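You operate a simulated robot arm through the tools that you are given. There is no shell and no other tool.

You run a simulated two-armed robot. Do the job below in one go: nothing can be reset, and whatever is moved stays where it is left.

JOB
Take the cap off the large white bottle that says "Q254" on the top of the cloth table and lay it down there.

The check looks at the end state, three seconds after you hand in, the way a careful person would. Anything else that was tipped, shoved, dropped, spilled or broken makes it a failure. A push-on lid holds only when it is set on centred and level and pressed home; a screw cap is set on level and turned clockwise until tight. Flat cloth is picked up by pressing the open fingertips on it (5 to 10 N) and closing them slowly along it; thin cloth reads only 2 to 8 mm in the jaws.

ROBOT AND FRAMES
Two 7-joint arms with two-finger parallel grippers on one trunk, on a base that moves. Base frame: it is fixed to the floor where the robot stands at the start and does not move with it; the origin is under the middle of the robot, x ahead of it, y to its left, z up; the surface under the hand at the start is at about z = 0.8. Lengths are in m, angles in degrees, forces in N, time in s.
The left shoulder is at the start at [0.062, 0.197, 1.104], the right one opposite. With the tool pointing down near the work surface each hand reaches from about 0.28 to 0.7 m from the robot's upright axis, wherever it stands, measured 20 degrees to its own side. Payload 1.57 kg a hand.
The TCP of each hand is the grasp point between the finger pads, 0.03 m short of the fingertips. In the tool frame z runs along the fingers and y along their closing line. The gripper opens to 0.11 m. The fingers are 0.024 m wide and 0.012 m thick; the gripper's body (0.048 by 0.112 m) begins 0.078 m behind the TCP.
Orientation is told as [roll, pitch, yaw] about the base's x, y, z axes, in that order, counted from this pose: with the fingers straight down and closing along the base's y, the tool's x points along the base's -x, its y along +y and its z along -z.

CONTROLS
- The arms move only by the tool nudge_tool. It takes "left_motion", "right_motion" or both (then of equal length, played together; a hand with none holds still); each is a list of rows, each an object (a shift or turn left out is 0, a gripper value left out holds the last) with "rotation": the turn, a rotation vector about the tool's x, y, z in units of 90 degrees (1.0 is 90 degrees), a list of three; "xyz": the shift along the tool's x, y, z in units of 300 mm (1.0 is 300 mm), a list of three; "jaw": the gripper command, from -1 (shut) to 1 (fully open), values between in proportion. In form: [{"rotation": [wx, wy, wz], "xyz": [x, y, z], "jaw": jaw}, ...]. A call has 1 to 20 rows; each row is the pose to reach, as a shift and turn from the pose commanded when the call began, along the tool's axes at that moment. A call with a number of a shift or a turn outside -1 to 1 is refused whole. Rows are played at 5 a second. More than 0.05 m and 8.6 degrees between two rows, or a gripper value outside its range, and nothing of the call is played. A pose out of reach is approached as far as the arm can. The call stops where the force on the tool passes 40 N (or 10 N more than at its start, if that is more) or the arm is blocked; 0.2 s more then pass. The fingers move at their own pace (about 0.072 m/s each) and stop on an object; they squeeze with about 41 N. The grip force told is the motor's: it shows also when the fingers shut on nothing. Time passes only in rows, and 0.2 s behind the last, so rows that repeat a pose let the fingers close. The reply holds the time, the measured pose of the TCP, the force on the tool along the base axes, the opening and the grip force, in the units named above and with some noise, with the torque about the TCP (base axes, N m) and any sound that the robot's microphone picked up, and new pictures: "views" is both (left out), scene, wrist or none (wrist: the cameras of the hands that moved).
- Cameras (640 x 400 px; columns grow to the right, rows downward): "scene" is now at [0.092, -0.0175, 1.6727]; the picture's right is [-0.29, -0.96, 0.00], its down [-0.86, 0.26, -0.43] and it looks along [0.41, -0.13, -0.90] (base axes); focal length 275 px, centre (320, 200). "left" rides on the left gripper at [0.07, -0.016, -0.141] in its tool frame; the picture's right is [0.23, 0.97, 0.00], its down [-0.85, 0.20, -0.48] and it looks along [-0.47, 0.11, 0.88] (tool axes); focal length 222 px, centre (320, 200). "right" rides on the right gripper at [0.07, 0.016, -0.141] in its tool frame; the picture's right is [-0.23, 0.97, 0.00], its down [-0.85, -0.20, -0.48] and it looks along [-0.47, -0.11, 0.88] (tool axes); focal length 222 px, centre (320, 200). There is no depth. A picture from a camera that has moved, and an enlarged one, comes with that camera's place and axes in the base frame and with its lens.
- raise_lower(by): slides the trunk up (or, below 0, down) by that many m; the arms and the scene camera ride with it, the base frame stays. It gives what a move gives, with no picture.
- roll_base(legs): drives the robot by 1 to 6 legs, each [ahead, left, turn to the left] in m, m and degrees, along the robot's own axes; the way and the turn of a leg run together, so that a leg with both is an arc; at most 1.5 m and 180 degrees a leg. The arms and the cameras ride along, it lands a little off, and it stops where it bumps. It gives what a move gives, and a new picture of the scene camera.
- aim_head(pan, tilt): turns the head with the scene camera to pan (to the left, within 86 degrees either way) and tilt (down, from -29 to 69), counted from straight ahead of the robot. It gives what a move gives, and a new picture of the scene camera.
- inspect(camera, box): a new picture of the part [left, top, right, bottom] of that camera's present view, enlarged. No time passes.
- sign_off(): hands the job in; it is judged then, once.

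Nothing tells you exact positions but the pictures and the camera data. Unless the task says otherwise, let go and move clear before handing in.

The tools are called after ">>>" as a command line: name --argument value ..., lists and objects as JSON in quotes. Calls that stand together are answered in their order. nudge_tool: Moves the arms, as the interface text tells. Its arguments: {"type":"object","properties":{"left_motion":{"type":"array"},"right_motion":{"type":"array"},"views":{"type":"string","enum":["both","scene","wrist","none"]}},"required":[]} The other tools are called the same way: raise_lower (by) moves the trunk up or down; roll_base (legs) drives the base; aim_head (pan, tilt) turns the head that bears the scene camera; inspect (camera, box) takes an enlarged picture of a part of a camera's view; sign_off () hands the job in.

At the start:

```text
clock: 0.0
left_eef_pos: [0.536, 0.1298, 1.093]
left_tcp_rot: [0.1, 0.1, -0.1]
left_ft_force: [0.5, -0.1, 0.5]
left_torque: [-0.02, -0.02, 0.0]
left_opening: 0.11
left_finger_force: 0.1
right_eef_pos: [0.4055, -0.1958, 1.093]
right_tcp_rot: [0.0, 0.2, 0.1]
right_ft_force: [-0.4, 0.2, -0.2]
right_torque: [-0.03, 0.02, 0.01]
right_opening: 0.11
right_finger_force: 0.0
trunk travel left (down, up): [-0.7, 0.29]
robot x, y, heading: [0.0015, -0.0011, -0.1]
head pan, tilt (commanded): [-16.9, 64.3]
```

scene: 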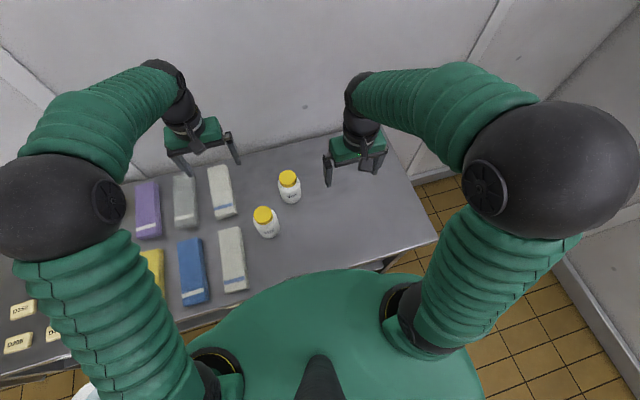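
right: 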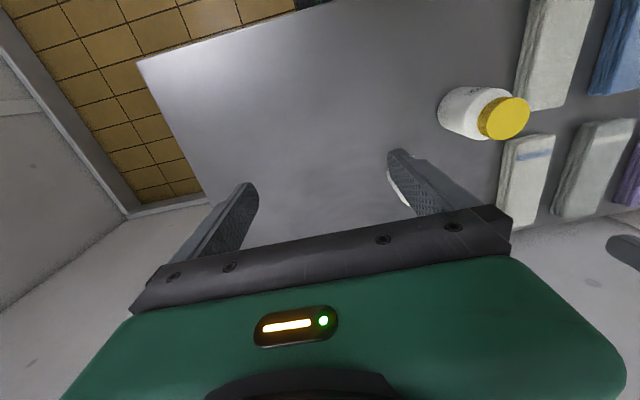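
left: 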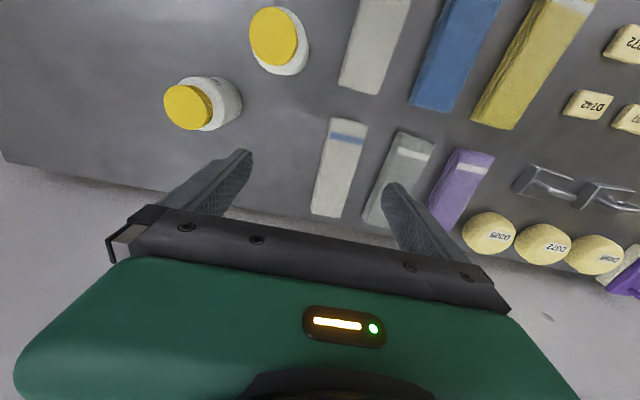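

I see two white bottles with yellow caps on the table between the two hands, and folded cloths to their left. I will zoom in to read the labels.

>>> inspect --camera "scene" --box '[230, 150, 330, 250]'

>>> inspect --camera "left" --box '[140, 0, 340, 140]'

>>> inspect --camera "right" --box '[420, 60, 560, 160]'

```text
4.00 times, centred on (280, 200) of scene
camera zoom: at [0.092, -0.0175, 1.6727], right [-0.29, -0.96, 0.0], down [-0.86, 0.26, -0.43], along [0.41, -0.13, -0.9], focal length 1098 px, centre (480, 200)
```

zoom: 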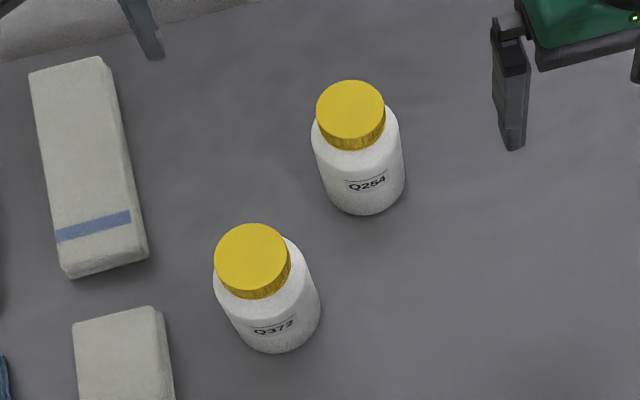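

```text
2.86 times, centred on (240, 70) of left
camera zoom: at [0.4671, 0.1137, 1.2335], right [-0.23, 0.97, 0.0], down [0.86, 0.2, 0.48], along [0.47, 0.11, -0.88], focal length 635 px, centre (549, 571)
```

zoom: 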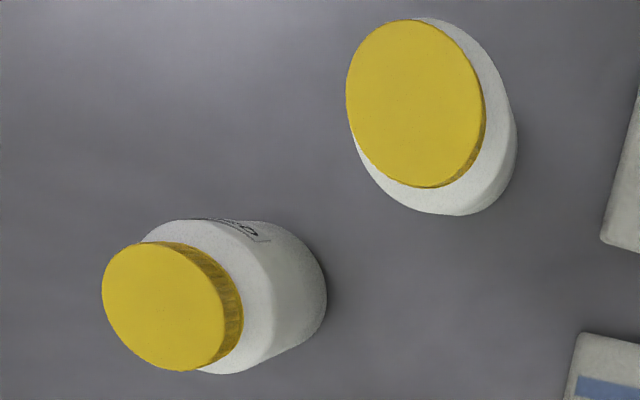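

```text
4.00 times, centred on (490, 110) of right
camera zoom: at [0.337, -0.1797, 1.2348], right [0.23, 0.97, 0.0], down [0.86, -0.2, 0.48], along [0.47, -0.11, -0.88], focal length 888 px, centre (-360, 560)
```

zoom: 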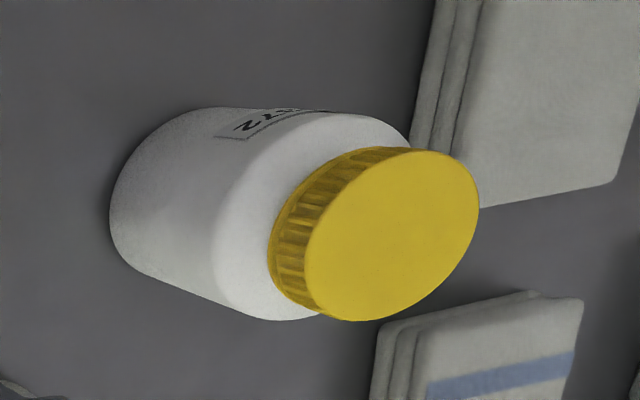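

The bottle at the far right of the pair is Q254, with its cap top at about (0.543, -0.049, 0.92). Q372 stands near (0.43, 0.05). I will hold Q254's body with the right hand from the clear right side and unscrew the cap from above with the left. First I turn the right hand.

>>> nudge_tool --right_motion '[{"rotation": [0, 0, -0.0864]}, {"rotation": [0, 0, -0.1728]}, {"rotation": [0, 0, -0.2593]}, {"rotation": [0, 0, -0.3457]}, {"rotation": [0, 0, -0.4321]}, {"rotation": [0, 0, -0.5185]}, {"rotation": [0, 0, -0.605]}, {"rotation": [0, 0, -0.6914]}, {"rotation": [0, 0, -0.7778]}, {"rotation": [0, 0, -0.7778]}]' --views "both"

```text
clock: 2.2
left_eef_pos: [0.5361, 0.1284, 1.0922]
left_tcp_rot: [0.0, 0.0, 0.0]
left_ft_force: [-0.8, 0.0, 0.2]
left_torque: [-0.02, -0.01, -0.03]
left_opening: 0.1098
left_finger_force: 0.0
right_eef_pos: [0.4036, -0.1959, 1.0941]
right_tcp_rot: [0.0, 0.0, 70.2]
right_ft_force: [-0.1, 0.2, -0.5]
right_torque: [0.01, 0.0, 0.0]
right_opening: 0.1097
right_finger_force: 0.1
trunk travel left (down, up): [-0.7, 0.29]
robot x, y, heading: [0.0014, 0.0047, -0.2]
head pan, tilt (commanded): [-16.9, 64.3]
camera scene: at [0.0919, -0.0176, 1.6727], right [-0.29, -0.96, 0.0], down [-0.86, 0.26, -0.43], along [0.41, -0.13, -0.9], focal length 275 px, centre (320, 200)
camera right: at [0.3663, -0.2563, 1.2352], right [-0.84, 0.55, 0.0], down [0.48, 0.74, 0.48], along [0.26, 0.4, -0.88], focal length 222 px, centre (320, 200)
```

scene: 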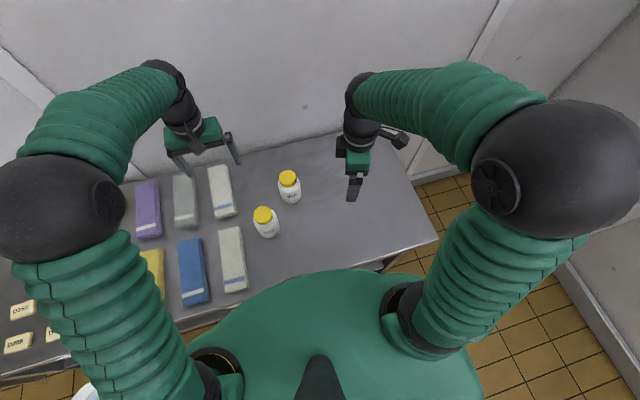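
right: 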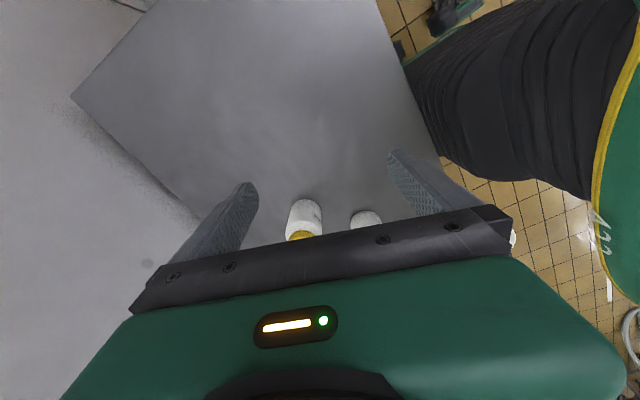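

Q254 is clear on the right side. The right hand yawed fine, and I now tilt its fingers toward the bottle, staying high.

>>> nudge_tool --right_motion '[{"rotation": [0, -0.0833, 0]}, {"rotation": [0, -0.1667, 0]}, {"rotation": [0, -0.25, 0]}, {"rotation": [0, -0.3333, 0]}, {"rotation": [0, -0.4167, 0]}, {"rotation": [0, -0.5, 0]}, {"rotation": [0, -0.5833, 0]}, {"rotation": [0, -0.6667, 0]}, {"rotation": [0, -0.6667, 0]}]' --views "both"

```text
clock: 4.2
left_eef_pos: [0.5351, 0.1285, 1.0924]
left_tcp_rot: [0.2, -0.1, 0.0]
left_ft_force: [0.9, -0.3, -0.1]
left_torque: [0.03, 0.03, -0.02]
left_opening: 0.1101
left_finger_force: 0.1
right_eef_pos: [0.4046, -0.1963, 1.0944]
right_tcp_rot: [-0.1, -60.1, 70.0]
right_ft_force: [0.2, 0.2, -0.1]
right_torque: [-0.01, -0.02, 0.0]
right_opening: 0.1099
right_finger_force: 0.1
trunk travel left (down, up): [-0.7, 0.29]
robot x, y, heading: [0.003, 0.0016, 0.1]
head pan, tilt (commanded): [-16.9, 64.3]
camera scene: at [0.0919, -0.0192, 1.6727], right [-0.29, -0.96, 0.0], down [-0.86, 0.26, -0.43], along [0.41, -0.13, -0.9], focal length 275 px, centre (320, 200)
camera right: at [0.3362, -0.3392, 1.1037], right [-0.88, 0.44, 0.2], down [0.19, -0.06, 0.98], along [0.44, 0.9, -0.03], focal length 222 px, centre (320, 200)
```

scene: 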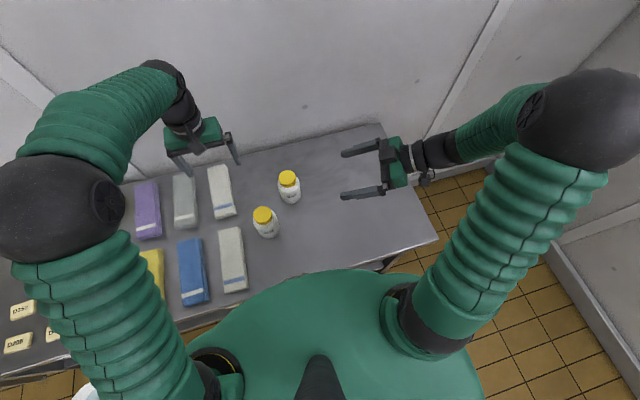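
right: 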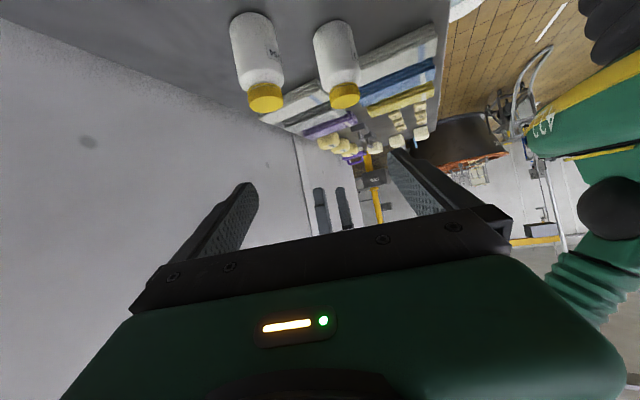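

The right hand now points at Q254 from the right, tilted 30° above level. Next I move it to a pre-grasp point about 11 cm short of the bottle, near (0.508, -0.146, 0.90).

>>> nudge_tool --right_motion '[{"xyz": [0.0424, -0.0266, 0.0562]}, {"xyz": [0.0847, -0.0531, 0.1124]}, {"xyz": [0.1271, -0.0797, 0.1686]}, {"xyz": [0.1695, -0.1063, 0.2248]}, {"xyz": [0.2119, -0.1329, 0.281]}, {"xyz": [0.2542, -0.1594, 0.3372]}, {"xyz": [0.2966, -0.186, 0.3934]}, {"xyz": [0.339, -0.2126, 0.4496]}, {"xyz": [0.3813, -0.2391, 0.5058]}, {"xyz": [0.4237, -0.2657, 0.562]}, {"xyz": [0.4237, -0.2657, 0.562]}]' --views "both"

```text
clock: 6.6
left_eef_pos: [0.5352, 0.1288, 1.0923]
left_tcp_rot: [0.1, -0.1, 0.0]
left_ft_force: [0.0, -0.1, -0.3]
left_torque: [0.01, 0.02, -0.01]
left_opening: 0.1099
left_finger_force: 0.0
right_eef_pos: [0.508, -0.146, 0.8998]
right_tcp_rot: [0.0, -60.1, 69.9]
right_ft_force: [-0.1, 0.9, 1.0]
right_torque: [0.01, 0.01, -0.01]
right_opening: 0.1099
right_finger_force: 0.0
trunk travel left (down, up): [-0.7, 0.29]
robot x, y, heading: [0.0004, 0.0004, 0.1]
head pan, tilt (commanded): [-16.9, 64.3]
camera scene: at [0.0923, -0.019, 1.6726], right [-0.29, -0.96, 0.0], down [-0.86, 0.26, -0.43], along [0.41, -0.13, -0.9], focal length 275 px, centre (320, 200)
camera right: at [0.4393, -0.2887, 0.9097], right [-0.88, 0.44, 0.2], down [0.19, -0.06, 0.98], along [0.44, 0.9, -0.03], focal length 222 px, centre (320, 200)
```

scene: 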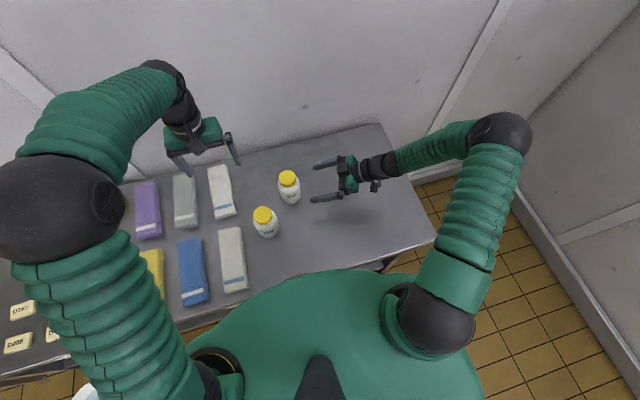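
right: 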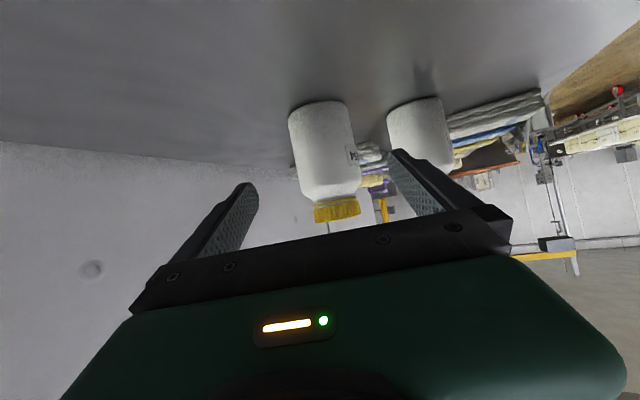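

The bottle now sits between the open right fingers in the wrist view. I will zoom in to check its exact place and profile.

>>> inspect --camera "right" --box '[250, 80, 410, 240]'

>>> inspect --camera "scene" --box '[250, 140, 350, 220]'

```text
2.50 times, centred on (330, 160) of right
camera zoom: at [0.4393, -0.2887, 0.9097], right [-0.88, 0.44, 0.2], down [0.19, -0.06, 0.98], along [0.44, 0.9, -0.03], focal length 555 px, centre (295, 300)
```

zoom: 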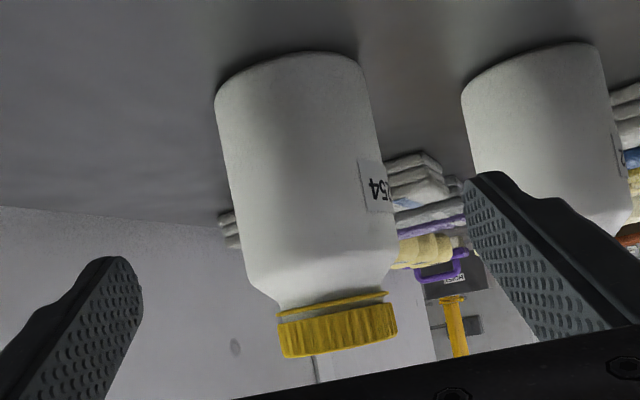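

```text
5.00 times, centred on (300, 180) of scene
camera zoom: at [0.0923, -0.019, 1.6726], right [-0.29, -0.96, 0.0], down [-0.86, 0.26, -0.43], along [0.41, -0.13, -0.9], focal length 1373 px, centre (420, 300)
```

zoom: 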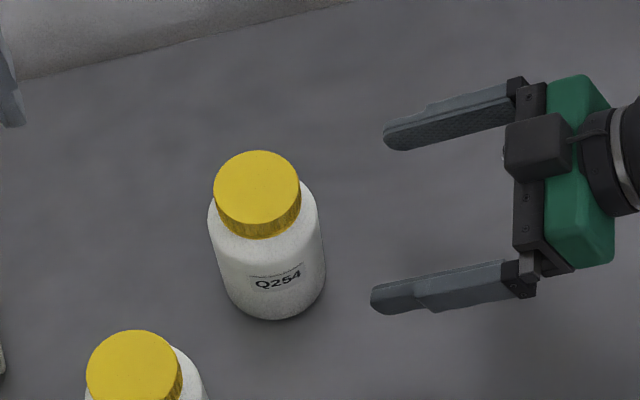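

Q254's body is about 7 cm wide and its cap spans roughly z 0.91 to 0.925, with a thin ring below. It lies within about 3 mm of the right gripper's middle plane. I now slide the open fingers around the lower body.

>>> nudge_tool --right_motion '[{"xyz": [0.0021, 0.0067, 0.0364]}, {"xyz": [0.0041, 0.0067, 0.0728]}, {"xyz": [0.0062, 0.0067, 0.1092]}, {"xyz": [0.0083, 0.0067, 0.1456]}, {"xyz": [0.0104, 0.0067, 0.182]}, {"xyz": [0.0124, 0.0067, 0.2184]}, {"xyz": [0.0145, 0.0067, 0.2548]}, {"xyz": [0.0166, 0.0067, 0.2912]}, {"xyz": [0.0186, 0.0067, 0.3276]}, {"xyz": [0.0207, 0.0067, 0.364]}, {"xyz": [0.0207, 0.0067, 0.364]}]' --views "both"

```text
clock: 9.0
left_eef_pos: [0.5354, 0.1282, 1.0924]
left_tcp_rot: [0.1, 0.1, 0.0]
left_ft_force: [0.0, -0.8, 0.1]
left_torque: [0.0, 0.0, -0.05]
left_opening: 0.11
left_finger_force: 0.1
right_eef_pos: [0.536, -0.0599, 0.8411]
right_tcp_rot: [0.0, -60.1, 70.0]
right_ft_force: [0.0, 0.8, -0.3]
right_torque: [0.0, 0.0, -0.01]
right_opening: 0.1101
right_finger_force: 0.1
trunk travel left (down, up): [-0.7, 0.29]
robot x, y, heading: [0.0014, -0.0011, 0.1]
head pan, tilt (commanded): [-16.9, 64.3]
camera scene: at [0.0926, -0.0186, 1.6726], right [-0.29, -0.96, 0.0], down [-0.86, 0.26, -0.43], along [0.41, -0.13, -0.9], focal length 275 px, centre (320, 200)
camera right: at [0.4685, -0.2021, 0.8499], right [-0.88, 0.44, 0.2], down [0.19, -0.06, 0.98], along [0.44, 0.9, -0.03], focal length 222 px, centre (320, 200)
```

scene: 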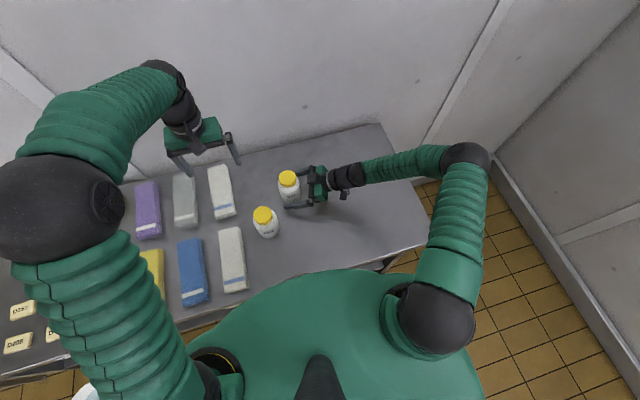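
right: 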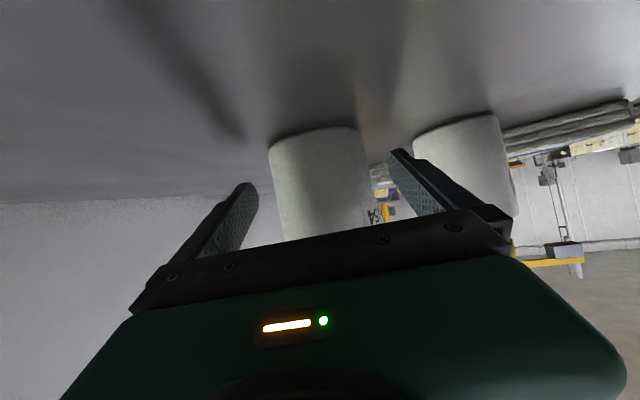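

>>> inspect --camera "right" --box '[170, 90, 470, 260]'

>>> inspect --camera "scene" --box '[250, 150, 350, 230]'

```text
2.13 times, centred on (320, 175) of right
camera zoom: at [0.4685, -0.2021, 0.8499], right [-0.88, 0.44, 0.2], down [0.19, -0.06, 0.98], along [0.44, 0.9, -0.03], focal length 474 px, centre (320, 253)
```

zoom: 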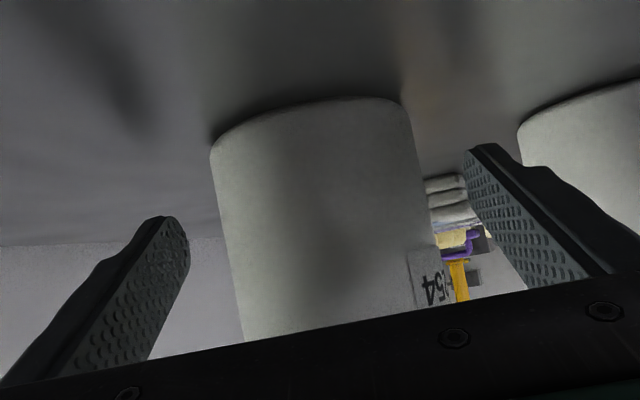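

```text
5.00 times, centred on (300, 190) of scene
camera zoom: at [0.0926, -0.0186, 1.6726], right [-0.29, -0.96, 0.0], down [-0.86, 0.26, -0.43], along [0.41, -0.13, -0.9], focal length 1373 px, centre (420, 250)
```

zoom: 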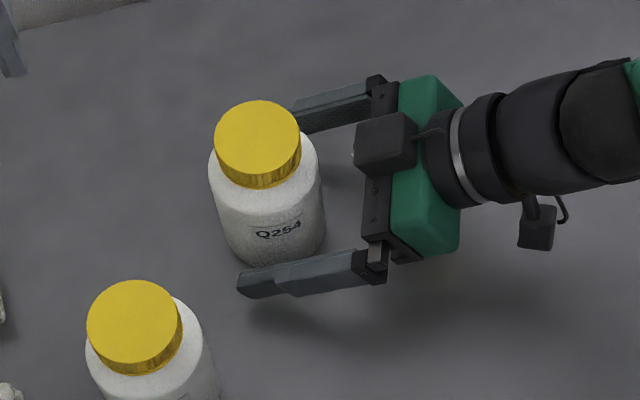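

The fingers straddle the body with the bottle centred between them and ample room to the other bottle. I close the right gripper slowly on the body.

>>> nudge_tool --right_motion '[{"jaw": 0.7}, {"jaw": 0.5}, {"jaw": 0.42}, {"jaw": 0.38}, {"jaw": 0.34}, {"jaw": 0.3}, {"jaw": 0.26}, {"jaw": 0.22}, {"jaw": 0.18}, {"jaw": 0.1}, {"jaw": 0.0}, {"jaw": -0.2}, {"jaw": -0.6}, {"jaw": -1}, {"jaw": -1}]' --views "both"

```text
clock: 12.2
left_eef_pos: [0.5356, 0.1285, 1.093]
left_tcp_rot: [0.0, 0.0, 0.0]
left_ft_force: [-0.1, 0.6, -0.5]
left_torque: [-0.02, -0.01, 0.0]
left_opening: 0.1099
left_finger_force: 0.0
right_eef_pos: [0.5357, -0.0594, 0.8386]
right_tcp_rot: [0.0, -60.0, 70.1]
right_ft_force: [-0.7, 1.1, 2.1]
right_torque: [0.08, 0.15, 0.07]
right_opening: 0.0695
right_finger_force: 40.9
trunk travel left (down, up): [-0.7, 0.29]
robot x, y, heading: [0.002, 0.0017, -0.0]
head pan, tilt (commanded): [-16.9, 64.3]
camera scene: at [0.0923, -0.0185, 1.6727], right [-0.29, -0.96, 0.0], down [-0.86, 0.26, -0.43], along [0.41, -0.13, -0.9], focal length 275 px, centre (320, 200)
camera right: at [0.4684, -0.2022, 0.8501], right [-0.88, 0.44, 0.2], down [0.19, -0.06, 0.98], along [0.44, 0.9, -0.03], focal length 222 px, centre (320, 200)
```

scene: 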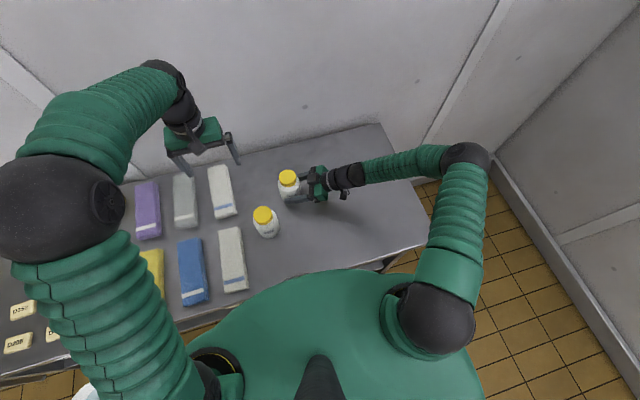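
right: 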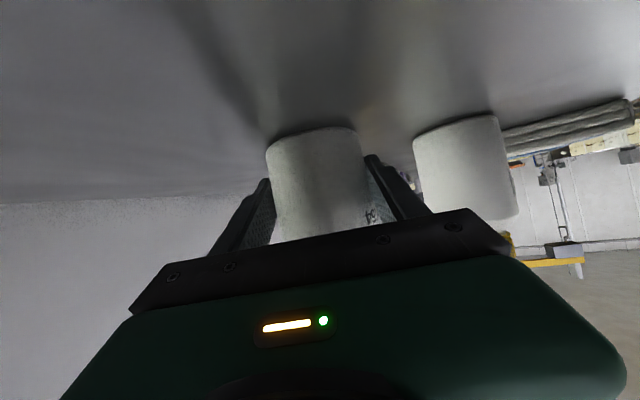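

The right hand holds the body firmly (opening 0.0695, 41 N), so the bottle axis is near (0.540, -0.049). Now I bring the left hand above the cap, staying well clear at z about 1.06.

>>> nudge_tool --left_motion '[{"xyz": [-0.0017, -0.074, 0.0138]}, {"xyz": [-0.0033, -0.1479, 0.0275]}, {"xyz": [-0.005, -0.2219, 0.0413]}, {"xyz": [-0.0067, -0.2958, 0.055]}, {"xyz": [-0.0083, -0.3698, 0.0688]}, {"xyz": [-0.01, -0.4438, 0.0825]}, {"xyz": [-0.0116, -0.5177, 0.0963]}, {"xyz": [-0.0133, -0.5917, 0.11]}, {"xyz": [-0.0133, -0.5917, 0.11]}]' --views "both"

```text
clock: 14.2
left_eef_pos: [0.539, -0.0494, 1.0604]
left_tcp_rot: [0.2, 0.1, 0.0]
left_ft_force: [0.4, 0.3, -0.4]
left_torque: [0.07, -0.01, -0.01]
left_opening: 0.1099
left_finger_force: 0.0
right_eef_pos: [0.5358, -0.0596, 0.8399]
right_tcp_rot: [-0.1, -60.1, 70.0]
right_ft_force: [-0.7, 0.0, 1.8]
right_torque: [0.18, 0.17, 0.05]
right_opening: 0.0694
right_finger_force: 40.6
trunk travel left (down, up): [-0.7, 0.29]
robot x, y, heading: [-0.0006, -0.0015, 0.3]
head pan, tilt (commanded): [-16.9, 64.3]
camera scene: at [0.0922, -0.0195, 1.6727], right [-0.29, -0.96, 0.0], down [-0.86, 0.26, -0.43], along [0.41, -0.13, -0.9], focal length 275 px, centre (320, 200)
camera left: at [0.4697, -0.0647, 1.2016], right [-0.23, 0.97, 0.0], down [0.85, 0.2, 0.48], along [0.47, 0.11, -0.88], focal length 222 px, centre (320, 200)
```

scene: 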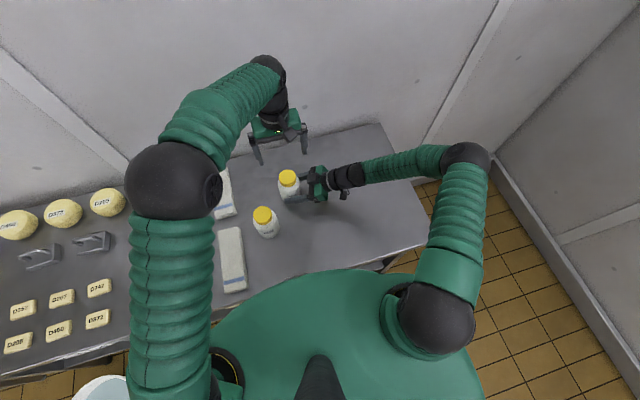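
left: 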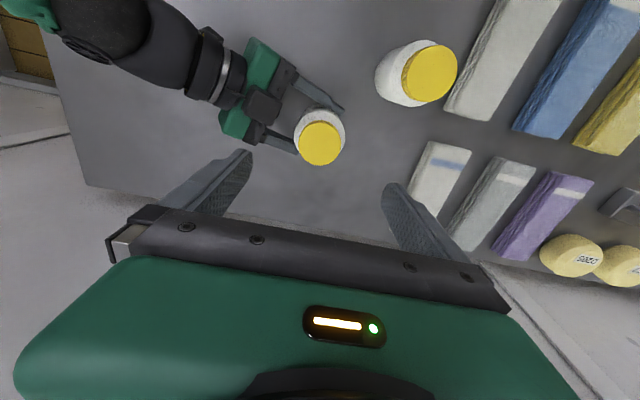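

>>> inspect --camera "left" --box '[220, 50, 420, 210]'

>>> inspect --camera "scene" --box '[240, 120, 340, 220]'

```text
2.50 times, centred on (320, 130) of left
camera zoom: at [0.4697, -0.0647, 1.2016], right [-0.23, 0.97, 0.0], down [0.85, 0.2, 0.48], along [0.47, 0.11, -0.88], focal length 555 px, centre (320, 375)
```

zoom: 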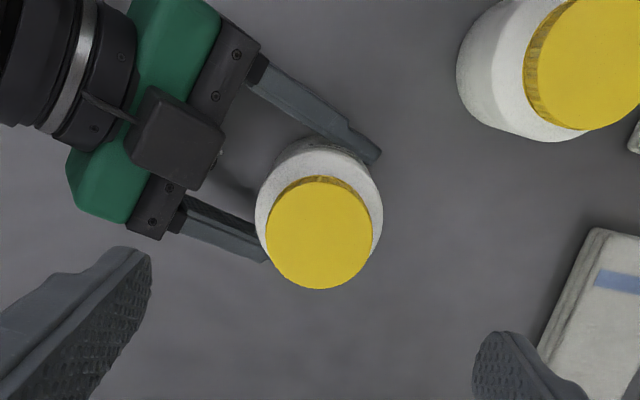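

```text
4.00 times, centred on (290, 170) of scene
camera zoom: at [0.0922, -0.0195, 1.6727], right [-0.29, -0.96, 0.0], down [-0.86, 0.26, -0.43], along [0.41, -0.13, -0.9], focal length 1098 px, centre (440, 320)
```

zoom: 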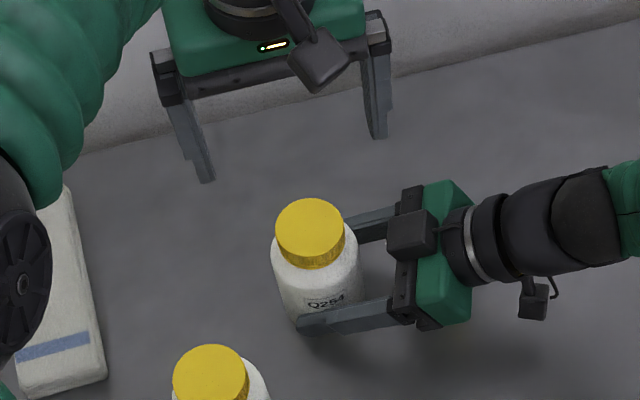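

The left hand is centred over the cap to within about 1 mm, and the cap is about 54 mm wide. Before descending I test how far the left wrist can turn counterclockwise at this height.

>>> nudge_tool --left_motion '[{"rotation": [0, 0, -0.0909]}, {"rotation": [0, 0, -0.1818]}, {"rotation": [0, 0, -0.2727]}, {"rotation": [0, 0, -0.3636]}, {"rotation": [0, 0, -0.4545]}, {"rotation": [0, 0, -0.5454]}, {"rotation": [0, 0, -0.6363]}, {"rotation": [0, 0, -0.7272]}, {"rotation": [0, 0, -0.8181]}, {"rotation": [0, 0, -0.909]}, {"rotation": [0, 0, -1.0]}, {"rotation": [0, 0, -1.0]}]' --views "none"

>>> nudge_tool --left_motion '[{"rotation": [0, 0, -0.0909]}, {"rotation": [0, 0, -0.1818]}, {"rotation": [0, 0, -0.2727]}, {"rotation": [0, 0, -0.3636]}, {"rotation": [0, 0, -0.4545]}, {"rotation": [0, 0, -0.5454]}, {"rotation": [0, 0, -0.5454]}]' --views "both"

```text
clock: 17.0
left_eef_pos: [0.5553, -0.0143, 1.0707]
left_tcp_rot: [-1.2, 0.8, 94.3]
left_ft_force: [-0.4, 0.1, -0.3]
left_torque: [0.05, -0.02, 0.03]
left_opening: 0.1101
left_finger_force: 0.0
right_eef_pos: [0.5351, -0.059, 0.8404]
right_tcp_rot: [-0.3, -60.3, 70.4]
right_ft_force: [2.2, -0.6, 5.9]
right_torque: [0.05, 0.13, -0.07]
right_opening: 0.0695
right_finger_force: 41.3
trunk travel left (down, up): [-0.7, 0.29]
robot x, y, heading: [-0.0015, 0.0018, 0.3]
head pan, tilt (commanded): [-16.9, 64.3]
stopped in row 12 (left hand): the arm was blocked; the commanded pose is now the measured one
```

```text
clock: 18.8
left_eef_pos: [0.5732, 0.0273, 1.0851]
left_tcp_rot: [-0.1, 2.9, 148.5]
left_ft_force: [-0.8, -1.2, 0.3]
left_torque: [-0.01, -0.02, 0.0]
left_opening: 0.1101
left_finger_force: 0.0
right_eef_pos: [0.5336, -0.0598, 0.8408]
right_tcp_rot: [-0.7, -60.1, 70.5]
right_ft_force: [2.6, -1.6, 3.3]
right_torque: [0.09, 0.1, 0.0]
right_opening: 0.0693
right_finger_force: 40.9
trunk travel left (down, up): [-0.7, 0.29]
robot x, y, heading: [-0.0009, -0.0007, -0.2]
head pan, tilt (commanded): [-16.9, 64.3]
stopped in row 7 (left hand): the arm was blocked; the commanded pose is now the measured one
camera scene: at [0.0921, -0.0199, 1.6705], right [-0.29, -0.96, 0.0], down [-0.86, 0.26, -0.43], along [0.41, -0.12, -0.9], focal length 275 px, centre (320, 200)
camera left: at [0.6351, 0.0091, 1.2291], right [-0.31, -0.95, 0.01], down [-0.85, 0.29, 0.43], along [-0.42, 0.13, -0.9], focal length 222 px, centre (320, 200)
```

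scene: 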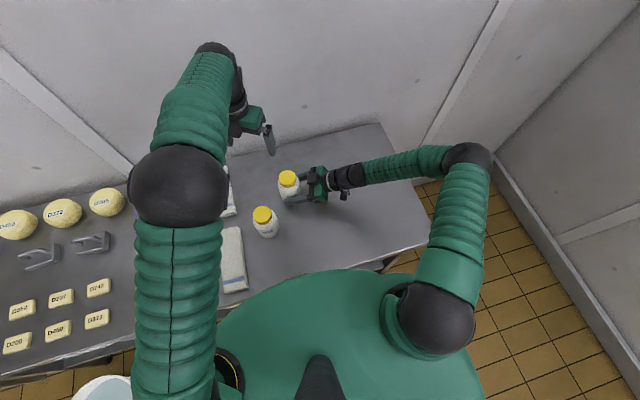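
left: 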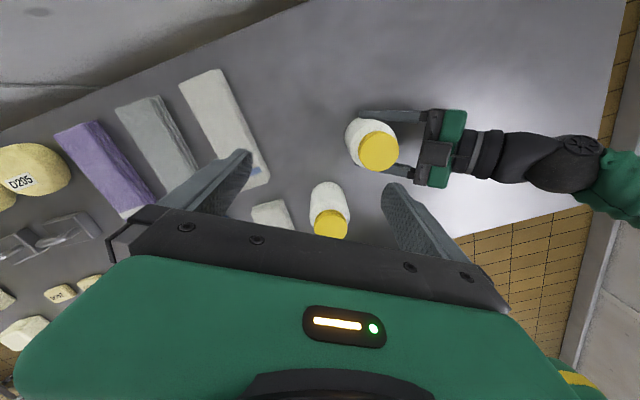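

The left wrist runs out of range a bit past +80° or so and the hand drifted sideways, well above everything. The right hand still holds the bottle. I turn the left hand back clockwise toward its easy range.

>>> nudge_tool --left_motion '[{"rotation": [0, 0, 0.0909]}, {"rotation": [0, 0, 0.1818]}, {"rotation": [0, 0, 0.2727]}, {"rotation": [0, 0, 0.3636]}, {"rotation": [0, 0, 0.4545]}, {"rotation": [0, 0, 0.5454]}, {"rotation": [0, 0, 0.6363]}, {"rotation": [0, 0, 0.7272]}, {"rotation": [0, 0, 0.8181]}, {"rotation": [0, 0, 0.909]}, {"rotation": [0, 0, 1.0]}, {"rotation": [0, 0, 1.0]}]' --views "scene"

```text
clock: 21.4
left_eef_pos: [0.5707, 0.0195, 1.0847]
left_tcp_rot: [-2.7, 0.0, 57.5]
left_ft_force: [-0.7, 0.2, -0.6]
left_torque: [0.02, -0.02, 0.03]
left_opening: 0.11
left_finger_force: 0.1
right_eef_pos: [0.5339, -0.0595, 0.8417]
right_tcp_rot: [-0.5, -60.1, 70.4]
right_ft_force: [-0.2, 0.9, -3.7]
right_torque: [-0.02, 0.02, 0.01]
right_opening: 0.0693
right_finger_force: 41.1
trunk travel left (down, up): [-0.7, 0.29]
robot x, y, heading: [0.0012, 0.0022, -0.2]
head pan, tilt (commanded): [-16.9, 64.3]
camera scene: at [0.0938, -0.0194, 1.6725], right [-0.29, -0.96, 0.0], down [-0.86, 0.26, -0.43], along [0.41, -0.13, -0.9], focal length 275 px, centre (320, 200)
```

scene: 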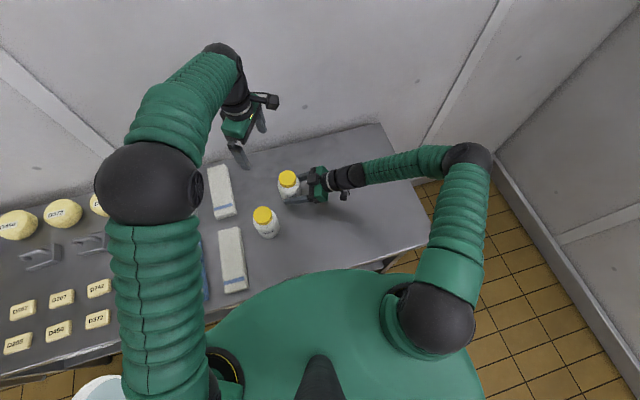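

The left hand is recovering and the trunk is back in place. I return it to yaw 0 above the bottle.

>>> nudge_tool --left_motion '[{"rotation": [-0.0034, 0.0019, 0.0799], "xyz": [0.0312, -0.0042, 0.0103]}, {"rotation": [-0.0069, 0.0038, 0.1597], "xyz": [0.0623, -0.0084, 0.0206]}, {"rotation": [-0.0103, 0.0056, 0.2396], "xyz": [0.0935, -0.0126, 0.0309]}, {"rotation": [-0.0137, 0.0075, 0.3195], "xyz": [0.1247, -0.0169, 0.0412]}, {"rotation": [-0.0171, 0.0094, 0.3993], "xyz": [0.1558, -0.0211, 0.0514]}, {"rotation": [-0.0206, 0.0113, 0.4792], "xyz": [0.187, -0.0253, 0.0617]}, {"rotation": [-0.024, 0.0131, 0.559], "xyz": [0.2181, -0.0295, 0.072]}, {"rotation": [-0.0274, 0.015, 0.6389], "xyz": [0.2493, -0.0337, 0.0823]}, {"rotation": [-0.0274, 0.015, 0.6389], "xyz": [0.2493, -0.0337, 0.0823]}]' --views "both"

```text
clock: 23.4
left_eef_pos: [0.5411, -0.0506, 1.0585]
left_tcp_rot: [0.0, -0.1, 0.0]
left_ft_force: [-0.2, 0.8, 0.2]
left_torque: [0.0, -0.03, 0.03]
left_opening: 0.11
left_finger_force: 0.0
right_eef_pos: [0.5333, -0.0596, 0.8415]
right_tcp_rot: [-0.5, -59.9, 70.3]
right_ft_force: [0.3, 0.0, -3.8]
right_torque: [-0.04, 0.04, 0.04]
right_opening: 0.0694
right_finger_force: 41.1
trunk travel left (down, up): [-0.7, 0.29]
robot x, y, heading: [0.0016, -0.0012, -0.1]
head pan, tilt (commanded): [-16.9, 64.3]
camera scene: at [0.0938, -0.0197, 1.6725], right [-0.29, -0.96, 0.0], down [-0.86, 0.26, -0.43], along [0.41, -0.12, -0.9], focal length 275 px, centre (320, 200)
camera left: at [0.4709, -0.0664, 1.2008], right [-0.23, 0.97, 0.0], down [0.86, 0.2, 0.48], along [0.47, 0.11, -0.88], focal length 222 px, centre (320, 200)
```

scene: 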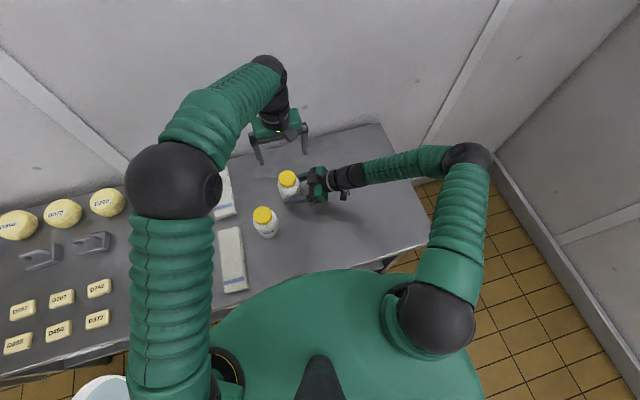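
left: 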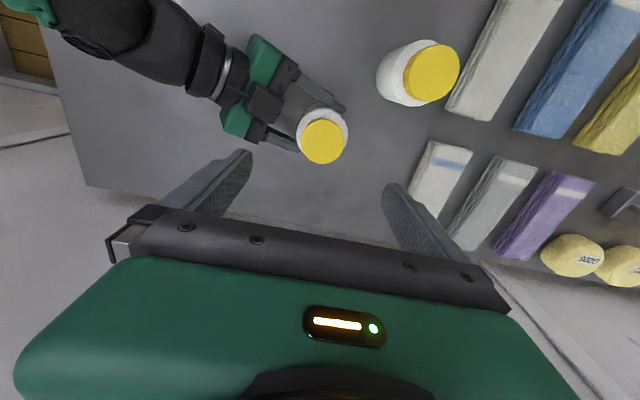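

The left hand is back above the cap at yaw 0 and nothing was disturbed. Now I test the clockwise side of its range at this height.

>>> nudge_tool --left_motion '[{"rotation": [0, 0, 0.0909]}, {"rotation": [0, 0, 0.1818]}, {"rotation": [0, 0, 0.2727]}, {"rotation": [0, 0, 0.3636]}, {"rotation": [0, 0, 0.4545]}, {"rotation": [0, 0, 0.5454]}, {"rotation": [0, 0, 0.6363]}, {"rotation": [0, 0, 0.7272]}, {"rotation": [0, 0, 0.8181]}, {"rotation": [0, 0, 0.909]}, {"rotation": [0, 0, 1.0]}, {"rotation": [0, 0, 1.0]}]' --views "scene"

```text
clock: 26.0
left_eef_pos: [0.5407, -0.0497, 1.0599]
left_tcp_rot: [-0.2, 0.1, -90.1]
left_ft_force: [-0.1, -1.0, -0.3]
left_torque: [-0.01, 0.01, -0.01]
left_opening: 0.11
left_finger_force: 0.0
right_eef_pos: [0.5338, -0.0588, 0.8416]
right_tcp_rot: [-0.3, -59.9, 70.3]
right_ft_force: [0.5, 0.1, -4.3]
right_torque: [-0.03, 0.01, 0.04]
right_opening: 0.0692
right_finger_force: 40.9
trunk travel left (down, up): [-0.7, 0.29]
robot x, y, heading: [-0.0037, -0.0029, 0.1]
head pan, tilt (commanded): [-16.9, 64.3]
camera scene: at [0.0938, -0.0196, 1.6725], right [-0.29, -0.96, 0.0], down [-0.86, 0.26, -0.43], along [0.41, -0.13, -0.9], focal length 275 px, centre (320, 200)
```

scene: 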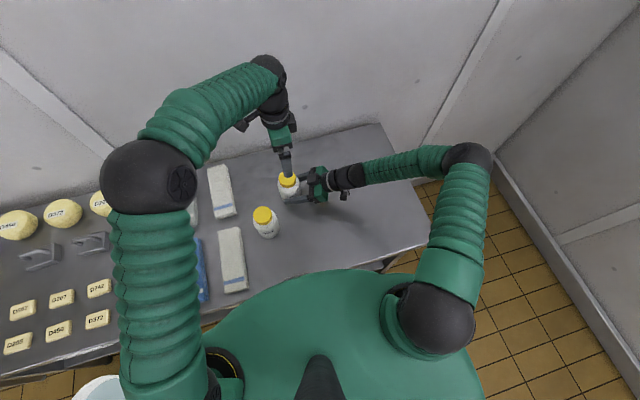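

Yaw -90° is reached with no drift. I try a further 60° clockwise.

>>> nudge_tool --left_motion '[{"rotation": [0, 0, 0.0833]}, {"rotation": [0, 0, 0.1667]}, {"rotation": [0, 0, 0.25]}, {"rotation": [0, 0, 0.3333]}, {"rotation": [0, 0, 0.4167]}, {"rotation": [0, 0, 0.5]}, {"rotation": [0, 0, 0.5]}]' --views "both"

```text
clock: 27.6
left_eef_pos: [0.5412, -0.0505, 1.0589]
left_tcp_rot: [-0.2, 0.0, -134.9]
left_ft_force: [0.3, 0.1, -0.4]
left_torque: [0.0, -0.02, -0.01]
left_opening: 0.1101
left_finger_force: 0.1
right_eef_pos: [0.5341, -0.0583, 0.841]
right_tcp_rot: [-0.5, -60.0, 70.2]
right_ft_force: [-0.8, 0.3, -3.8]
right_torque: [-0.06, 0.03, 0.0]
right_opening: 0.0692
right_finger_force: 40.6
trunk travel left (down, up): [-0.7, 0.29]
robot x, y, heading: [-0.0011, -0.001, -0.0]
head pan, tilt (commanded): [-16.9, 64.3]
camera scene: at [0.0938, -0.0196, 1.6725], right [-0.29, -0.96, 0.0], down [-0.86, 0.26, -0.43], along [0.41, -0.13, -0.9], focal length 275 px, centre (320, 200)
camera left: at [0.5786, 0.0117, 1.2008], right [0.85, -0.53, 0.0], down [-0.46, -0.75, 0.48], along [-0.25, -0.4, -0.88], focal length 222 px, centre (320, 200)
```

scene: 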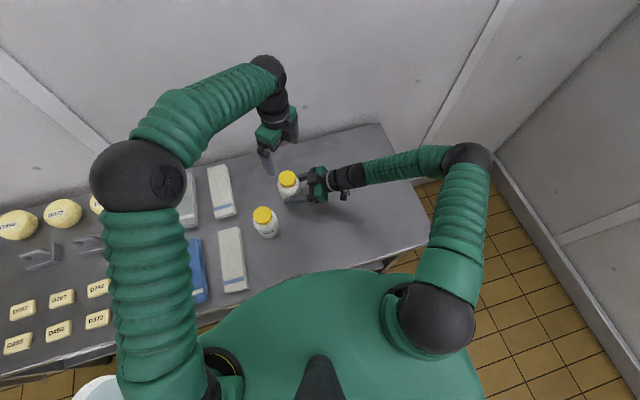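
left: 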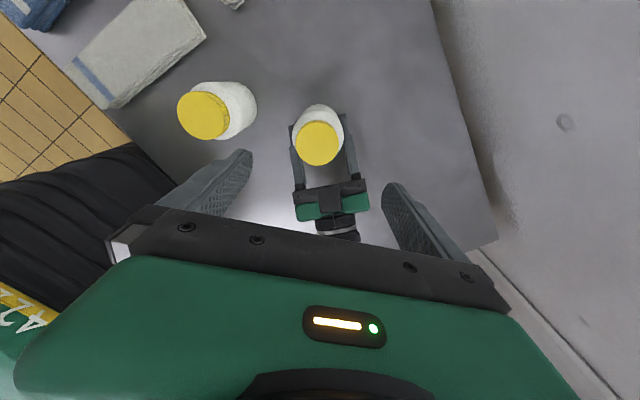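

Yaw -135° is fine too, so I can use a stroke from -135° counterclockwise to about +45°. I check the cap centring from this angle.

>>> inspect --camera "left" --box '[240, 80, 400, 240]'

>>> inspect --camera "scene" --box '[240, 120, 340, 220]'

```text
2.50 times, centred on (320, 160) of left
camera zoom: at [0.5786, 0.0117, 1.2008], right [0.85, -0.53, 0.0], down [-0.46, -0.75, 0.48], along [-0.25, -0.4, -0.88], focal length 555 px, centre (320, 300)
```

zoom: 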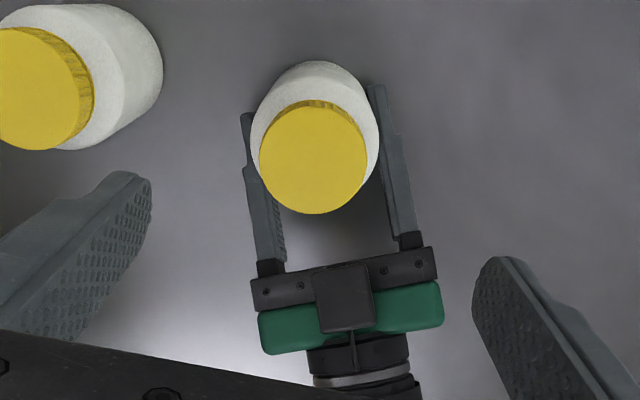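

```text
4.00 times, centred on (290, 170) of scene
camera zoom: at [0.0938, -0.0196, 1.6725], right [-0.29, -0.96, 0.0], down [-0.86, 0.26, -0.43], along [0.41, -0.13, -0.9], focal length 1098 px, centre (440, 320)
```

zoom: 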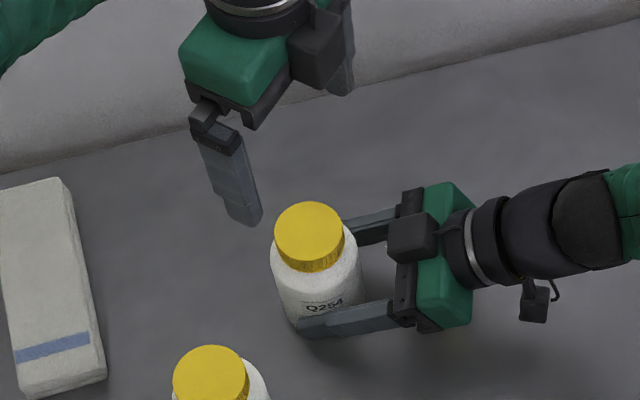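

The cap centre is about 3 mm off along the closing line, near (0.539, -0.048), and its side spans z 0.913 to 0.928. I correct that, narrow the left jaws to 8 cm and go down until the fingertips are just above the cap.

>>> nudge_tool --left_motion '[{"xyz": [0, -0.01, 0.03], "jaw": 0.4545}, {"xyz": [0, -0.01, 0.07], "jaw": 0.4545}, {"xyz": [0, -0.01, 0.11], "jaw": 0.4545}, {"xyz": [0, -0.01, 0.15], "jaw": 0.4545}, {"xyz": [0, -0.01, 0.19], "jaw": 0.4545}, {"xyz": [0, -0.01, 0.23], "jaw": 0.4545}, {"xyz": [0, -0.01, 0.27], "jaw": 0.4545}, {"xyz": [0, -0.01, 0.3133], "jaw": 0.4545}, {"xyz": [0, -0.01, 0.3133], "jaw": 0.4545}]' --views "both"

```text
clock: 29.6
left_eef_pos: [0.5378, -0.0469, 0.9659]
left_tcp_rot: [0.0, 0.0, -134.8]
left_ft_force: [0.9, -0.1, 0.5]
left_torque: [0.0, -0.04, -0.02]
left_opening: 0.0801
left_finger_force: 0.0
right_eef_pos: [0.5343, -0.0585, 0.8427]
right_tcp_rot: [-0.5, -60.0, 70.3]
right_ft_force: [-0.6, -1.6, -3.8]
right_torque: [-0.06, 0.02, -0.04]
right_opening: 0.0691
right_finger_force: 41.0
trunk travel left (down, up): [-0.7, 0.29]
robot x, y, heading: [0.0008, 0.0011, 0.2]
head pan, tilt (commanded): [-16.9, 64.3]
camera scene: at [0.0937, -0.0196, 1.6725], right [-0.29, -0.96, 0.0], down [-0.86, 0.26, -0.43], along [0.41, -0.13, -0.9], focal length 275 px, centre (320, 200)
camera left: at [0.5762, 0.0142, 1.1067], right [0.85, -0.53, 0.0], down [-0.46, -0.75, 0.48], along [-0.25, -0.41, -0.88], focal length 222 px, centre (320, 200)
```

scene: 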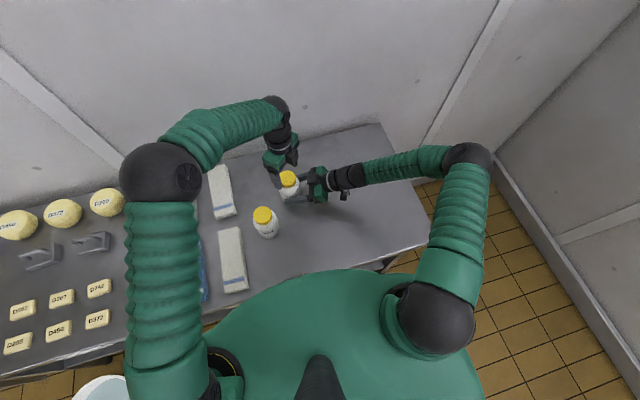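
left: 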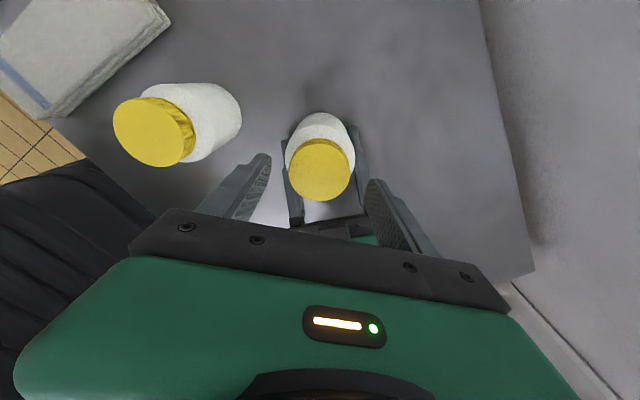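

>>> inspect --camera "left" --box '[220, 90, 420, 250]'

>>> inspect --camera "scene" --box '[250, 140, 330, 210]'

>>> inspect --camera "right" --box '[160, 80, 480, 280]'

```text
2.50 times, centred on (320, 170) of left
camera zoom: at [0.5762, 0.0142, 1.1067], right [0.85, -0.53, 0.0], down [-0.46, -0.75, 0.48], along [-0.25, -0.41, -0.88], focal length 555 px, centre (320, 275)
```

zoom: 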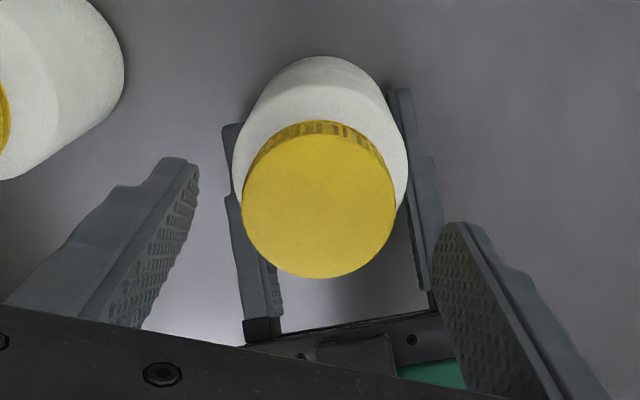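

```text
5.71 times, centred on (290, 175) of scene
camera zoom: at [0.0937, -0.0196, 1.6725], right [-0.29, -0.96, 0.0], down [-0.86, 0.26, -0.43], along [0.41, -0.13, -0.9], focal length 1569 px, centre (491, 343)
```

zoom: 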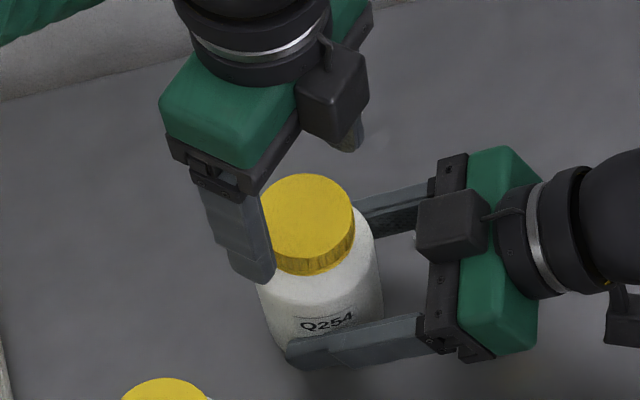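

```text
2.00 times, centred on (320, 180) of right
camera zoom: at [0.4658, -0.2019, 0.8515], right [-0.88, 0.44, 0.19], down [0.19, -0.06, 0.98], along [0.44, 0.9, -0.03], focal length 444 px, centre (320, 240)
```

zoom: 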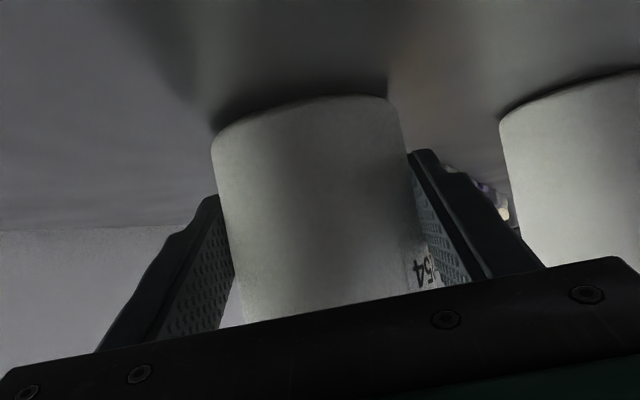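

The cap is now centred between the left fingers. I lower the last 2.3 cm so the tips sit beside the cap, just above the ring.

>>> nudge_tool --left_motion '[{"xyz": [0, 0, 0.0188]}, {"xyz": [0, 0, 0.0375]}, {"xyz": [0, 0, 0.0563]}, {"xyz": [0, 0, 0.075]}, {"xyz": [0, 0, 0.075]}]' --views "wrist"

```text
clock: 30.8
left_eef_pos: [0.5388, -0.0462, 0.9448]
left_tcp_rot: [-0.1, 0.2, -134.9]
left_ft_force: [-0.2, -0.2, -0.8]
left_torque: [0.03, 0.02, 0.01]
left_opening: 0.08
left_finger_force: 0.1
right_eef_pos: [0.5328, -0.0594, 0.8409]
right_tcp_rot: [-0.4, -60.1, 70.5]
right_ft_force: [0.5, -0.5, -4.2]
right_torque: [-0.04, 0.02, 0.0]
right_opening: 0.0695
right_finger_force: 40.8
trunk travel left (down, up): [-0.7, 0.29]
robot x, y, heading: [0.0002, -0.0012, -0.2]
head pan, tilt (commanded): [-16.9, 64.3]
camera left: at [0.5766, 0.014, 1.0845], right [0.85, -0.53, 0.0], down [-0.46, -0.75, 0.48], along [-0.25, -0.41, -0.88], focal length 222 px, centre (320, 200)
```

left: 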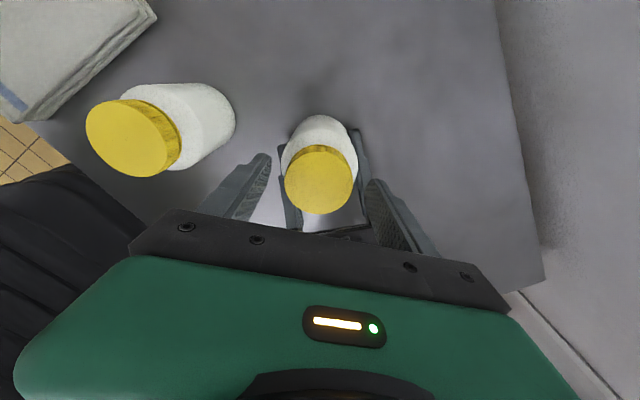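

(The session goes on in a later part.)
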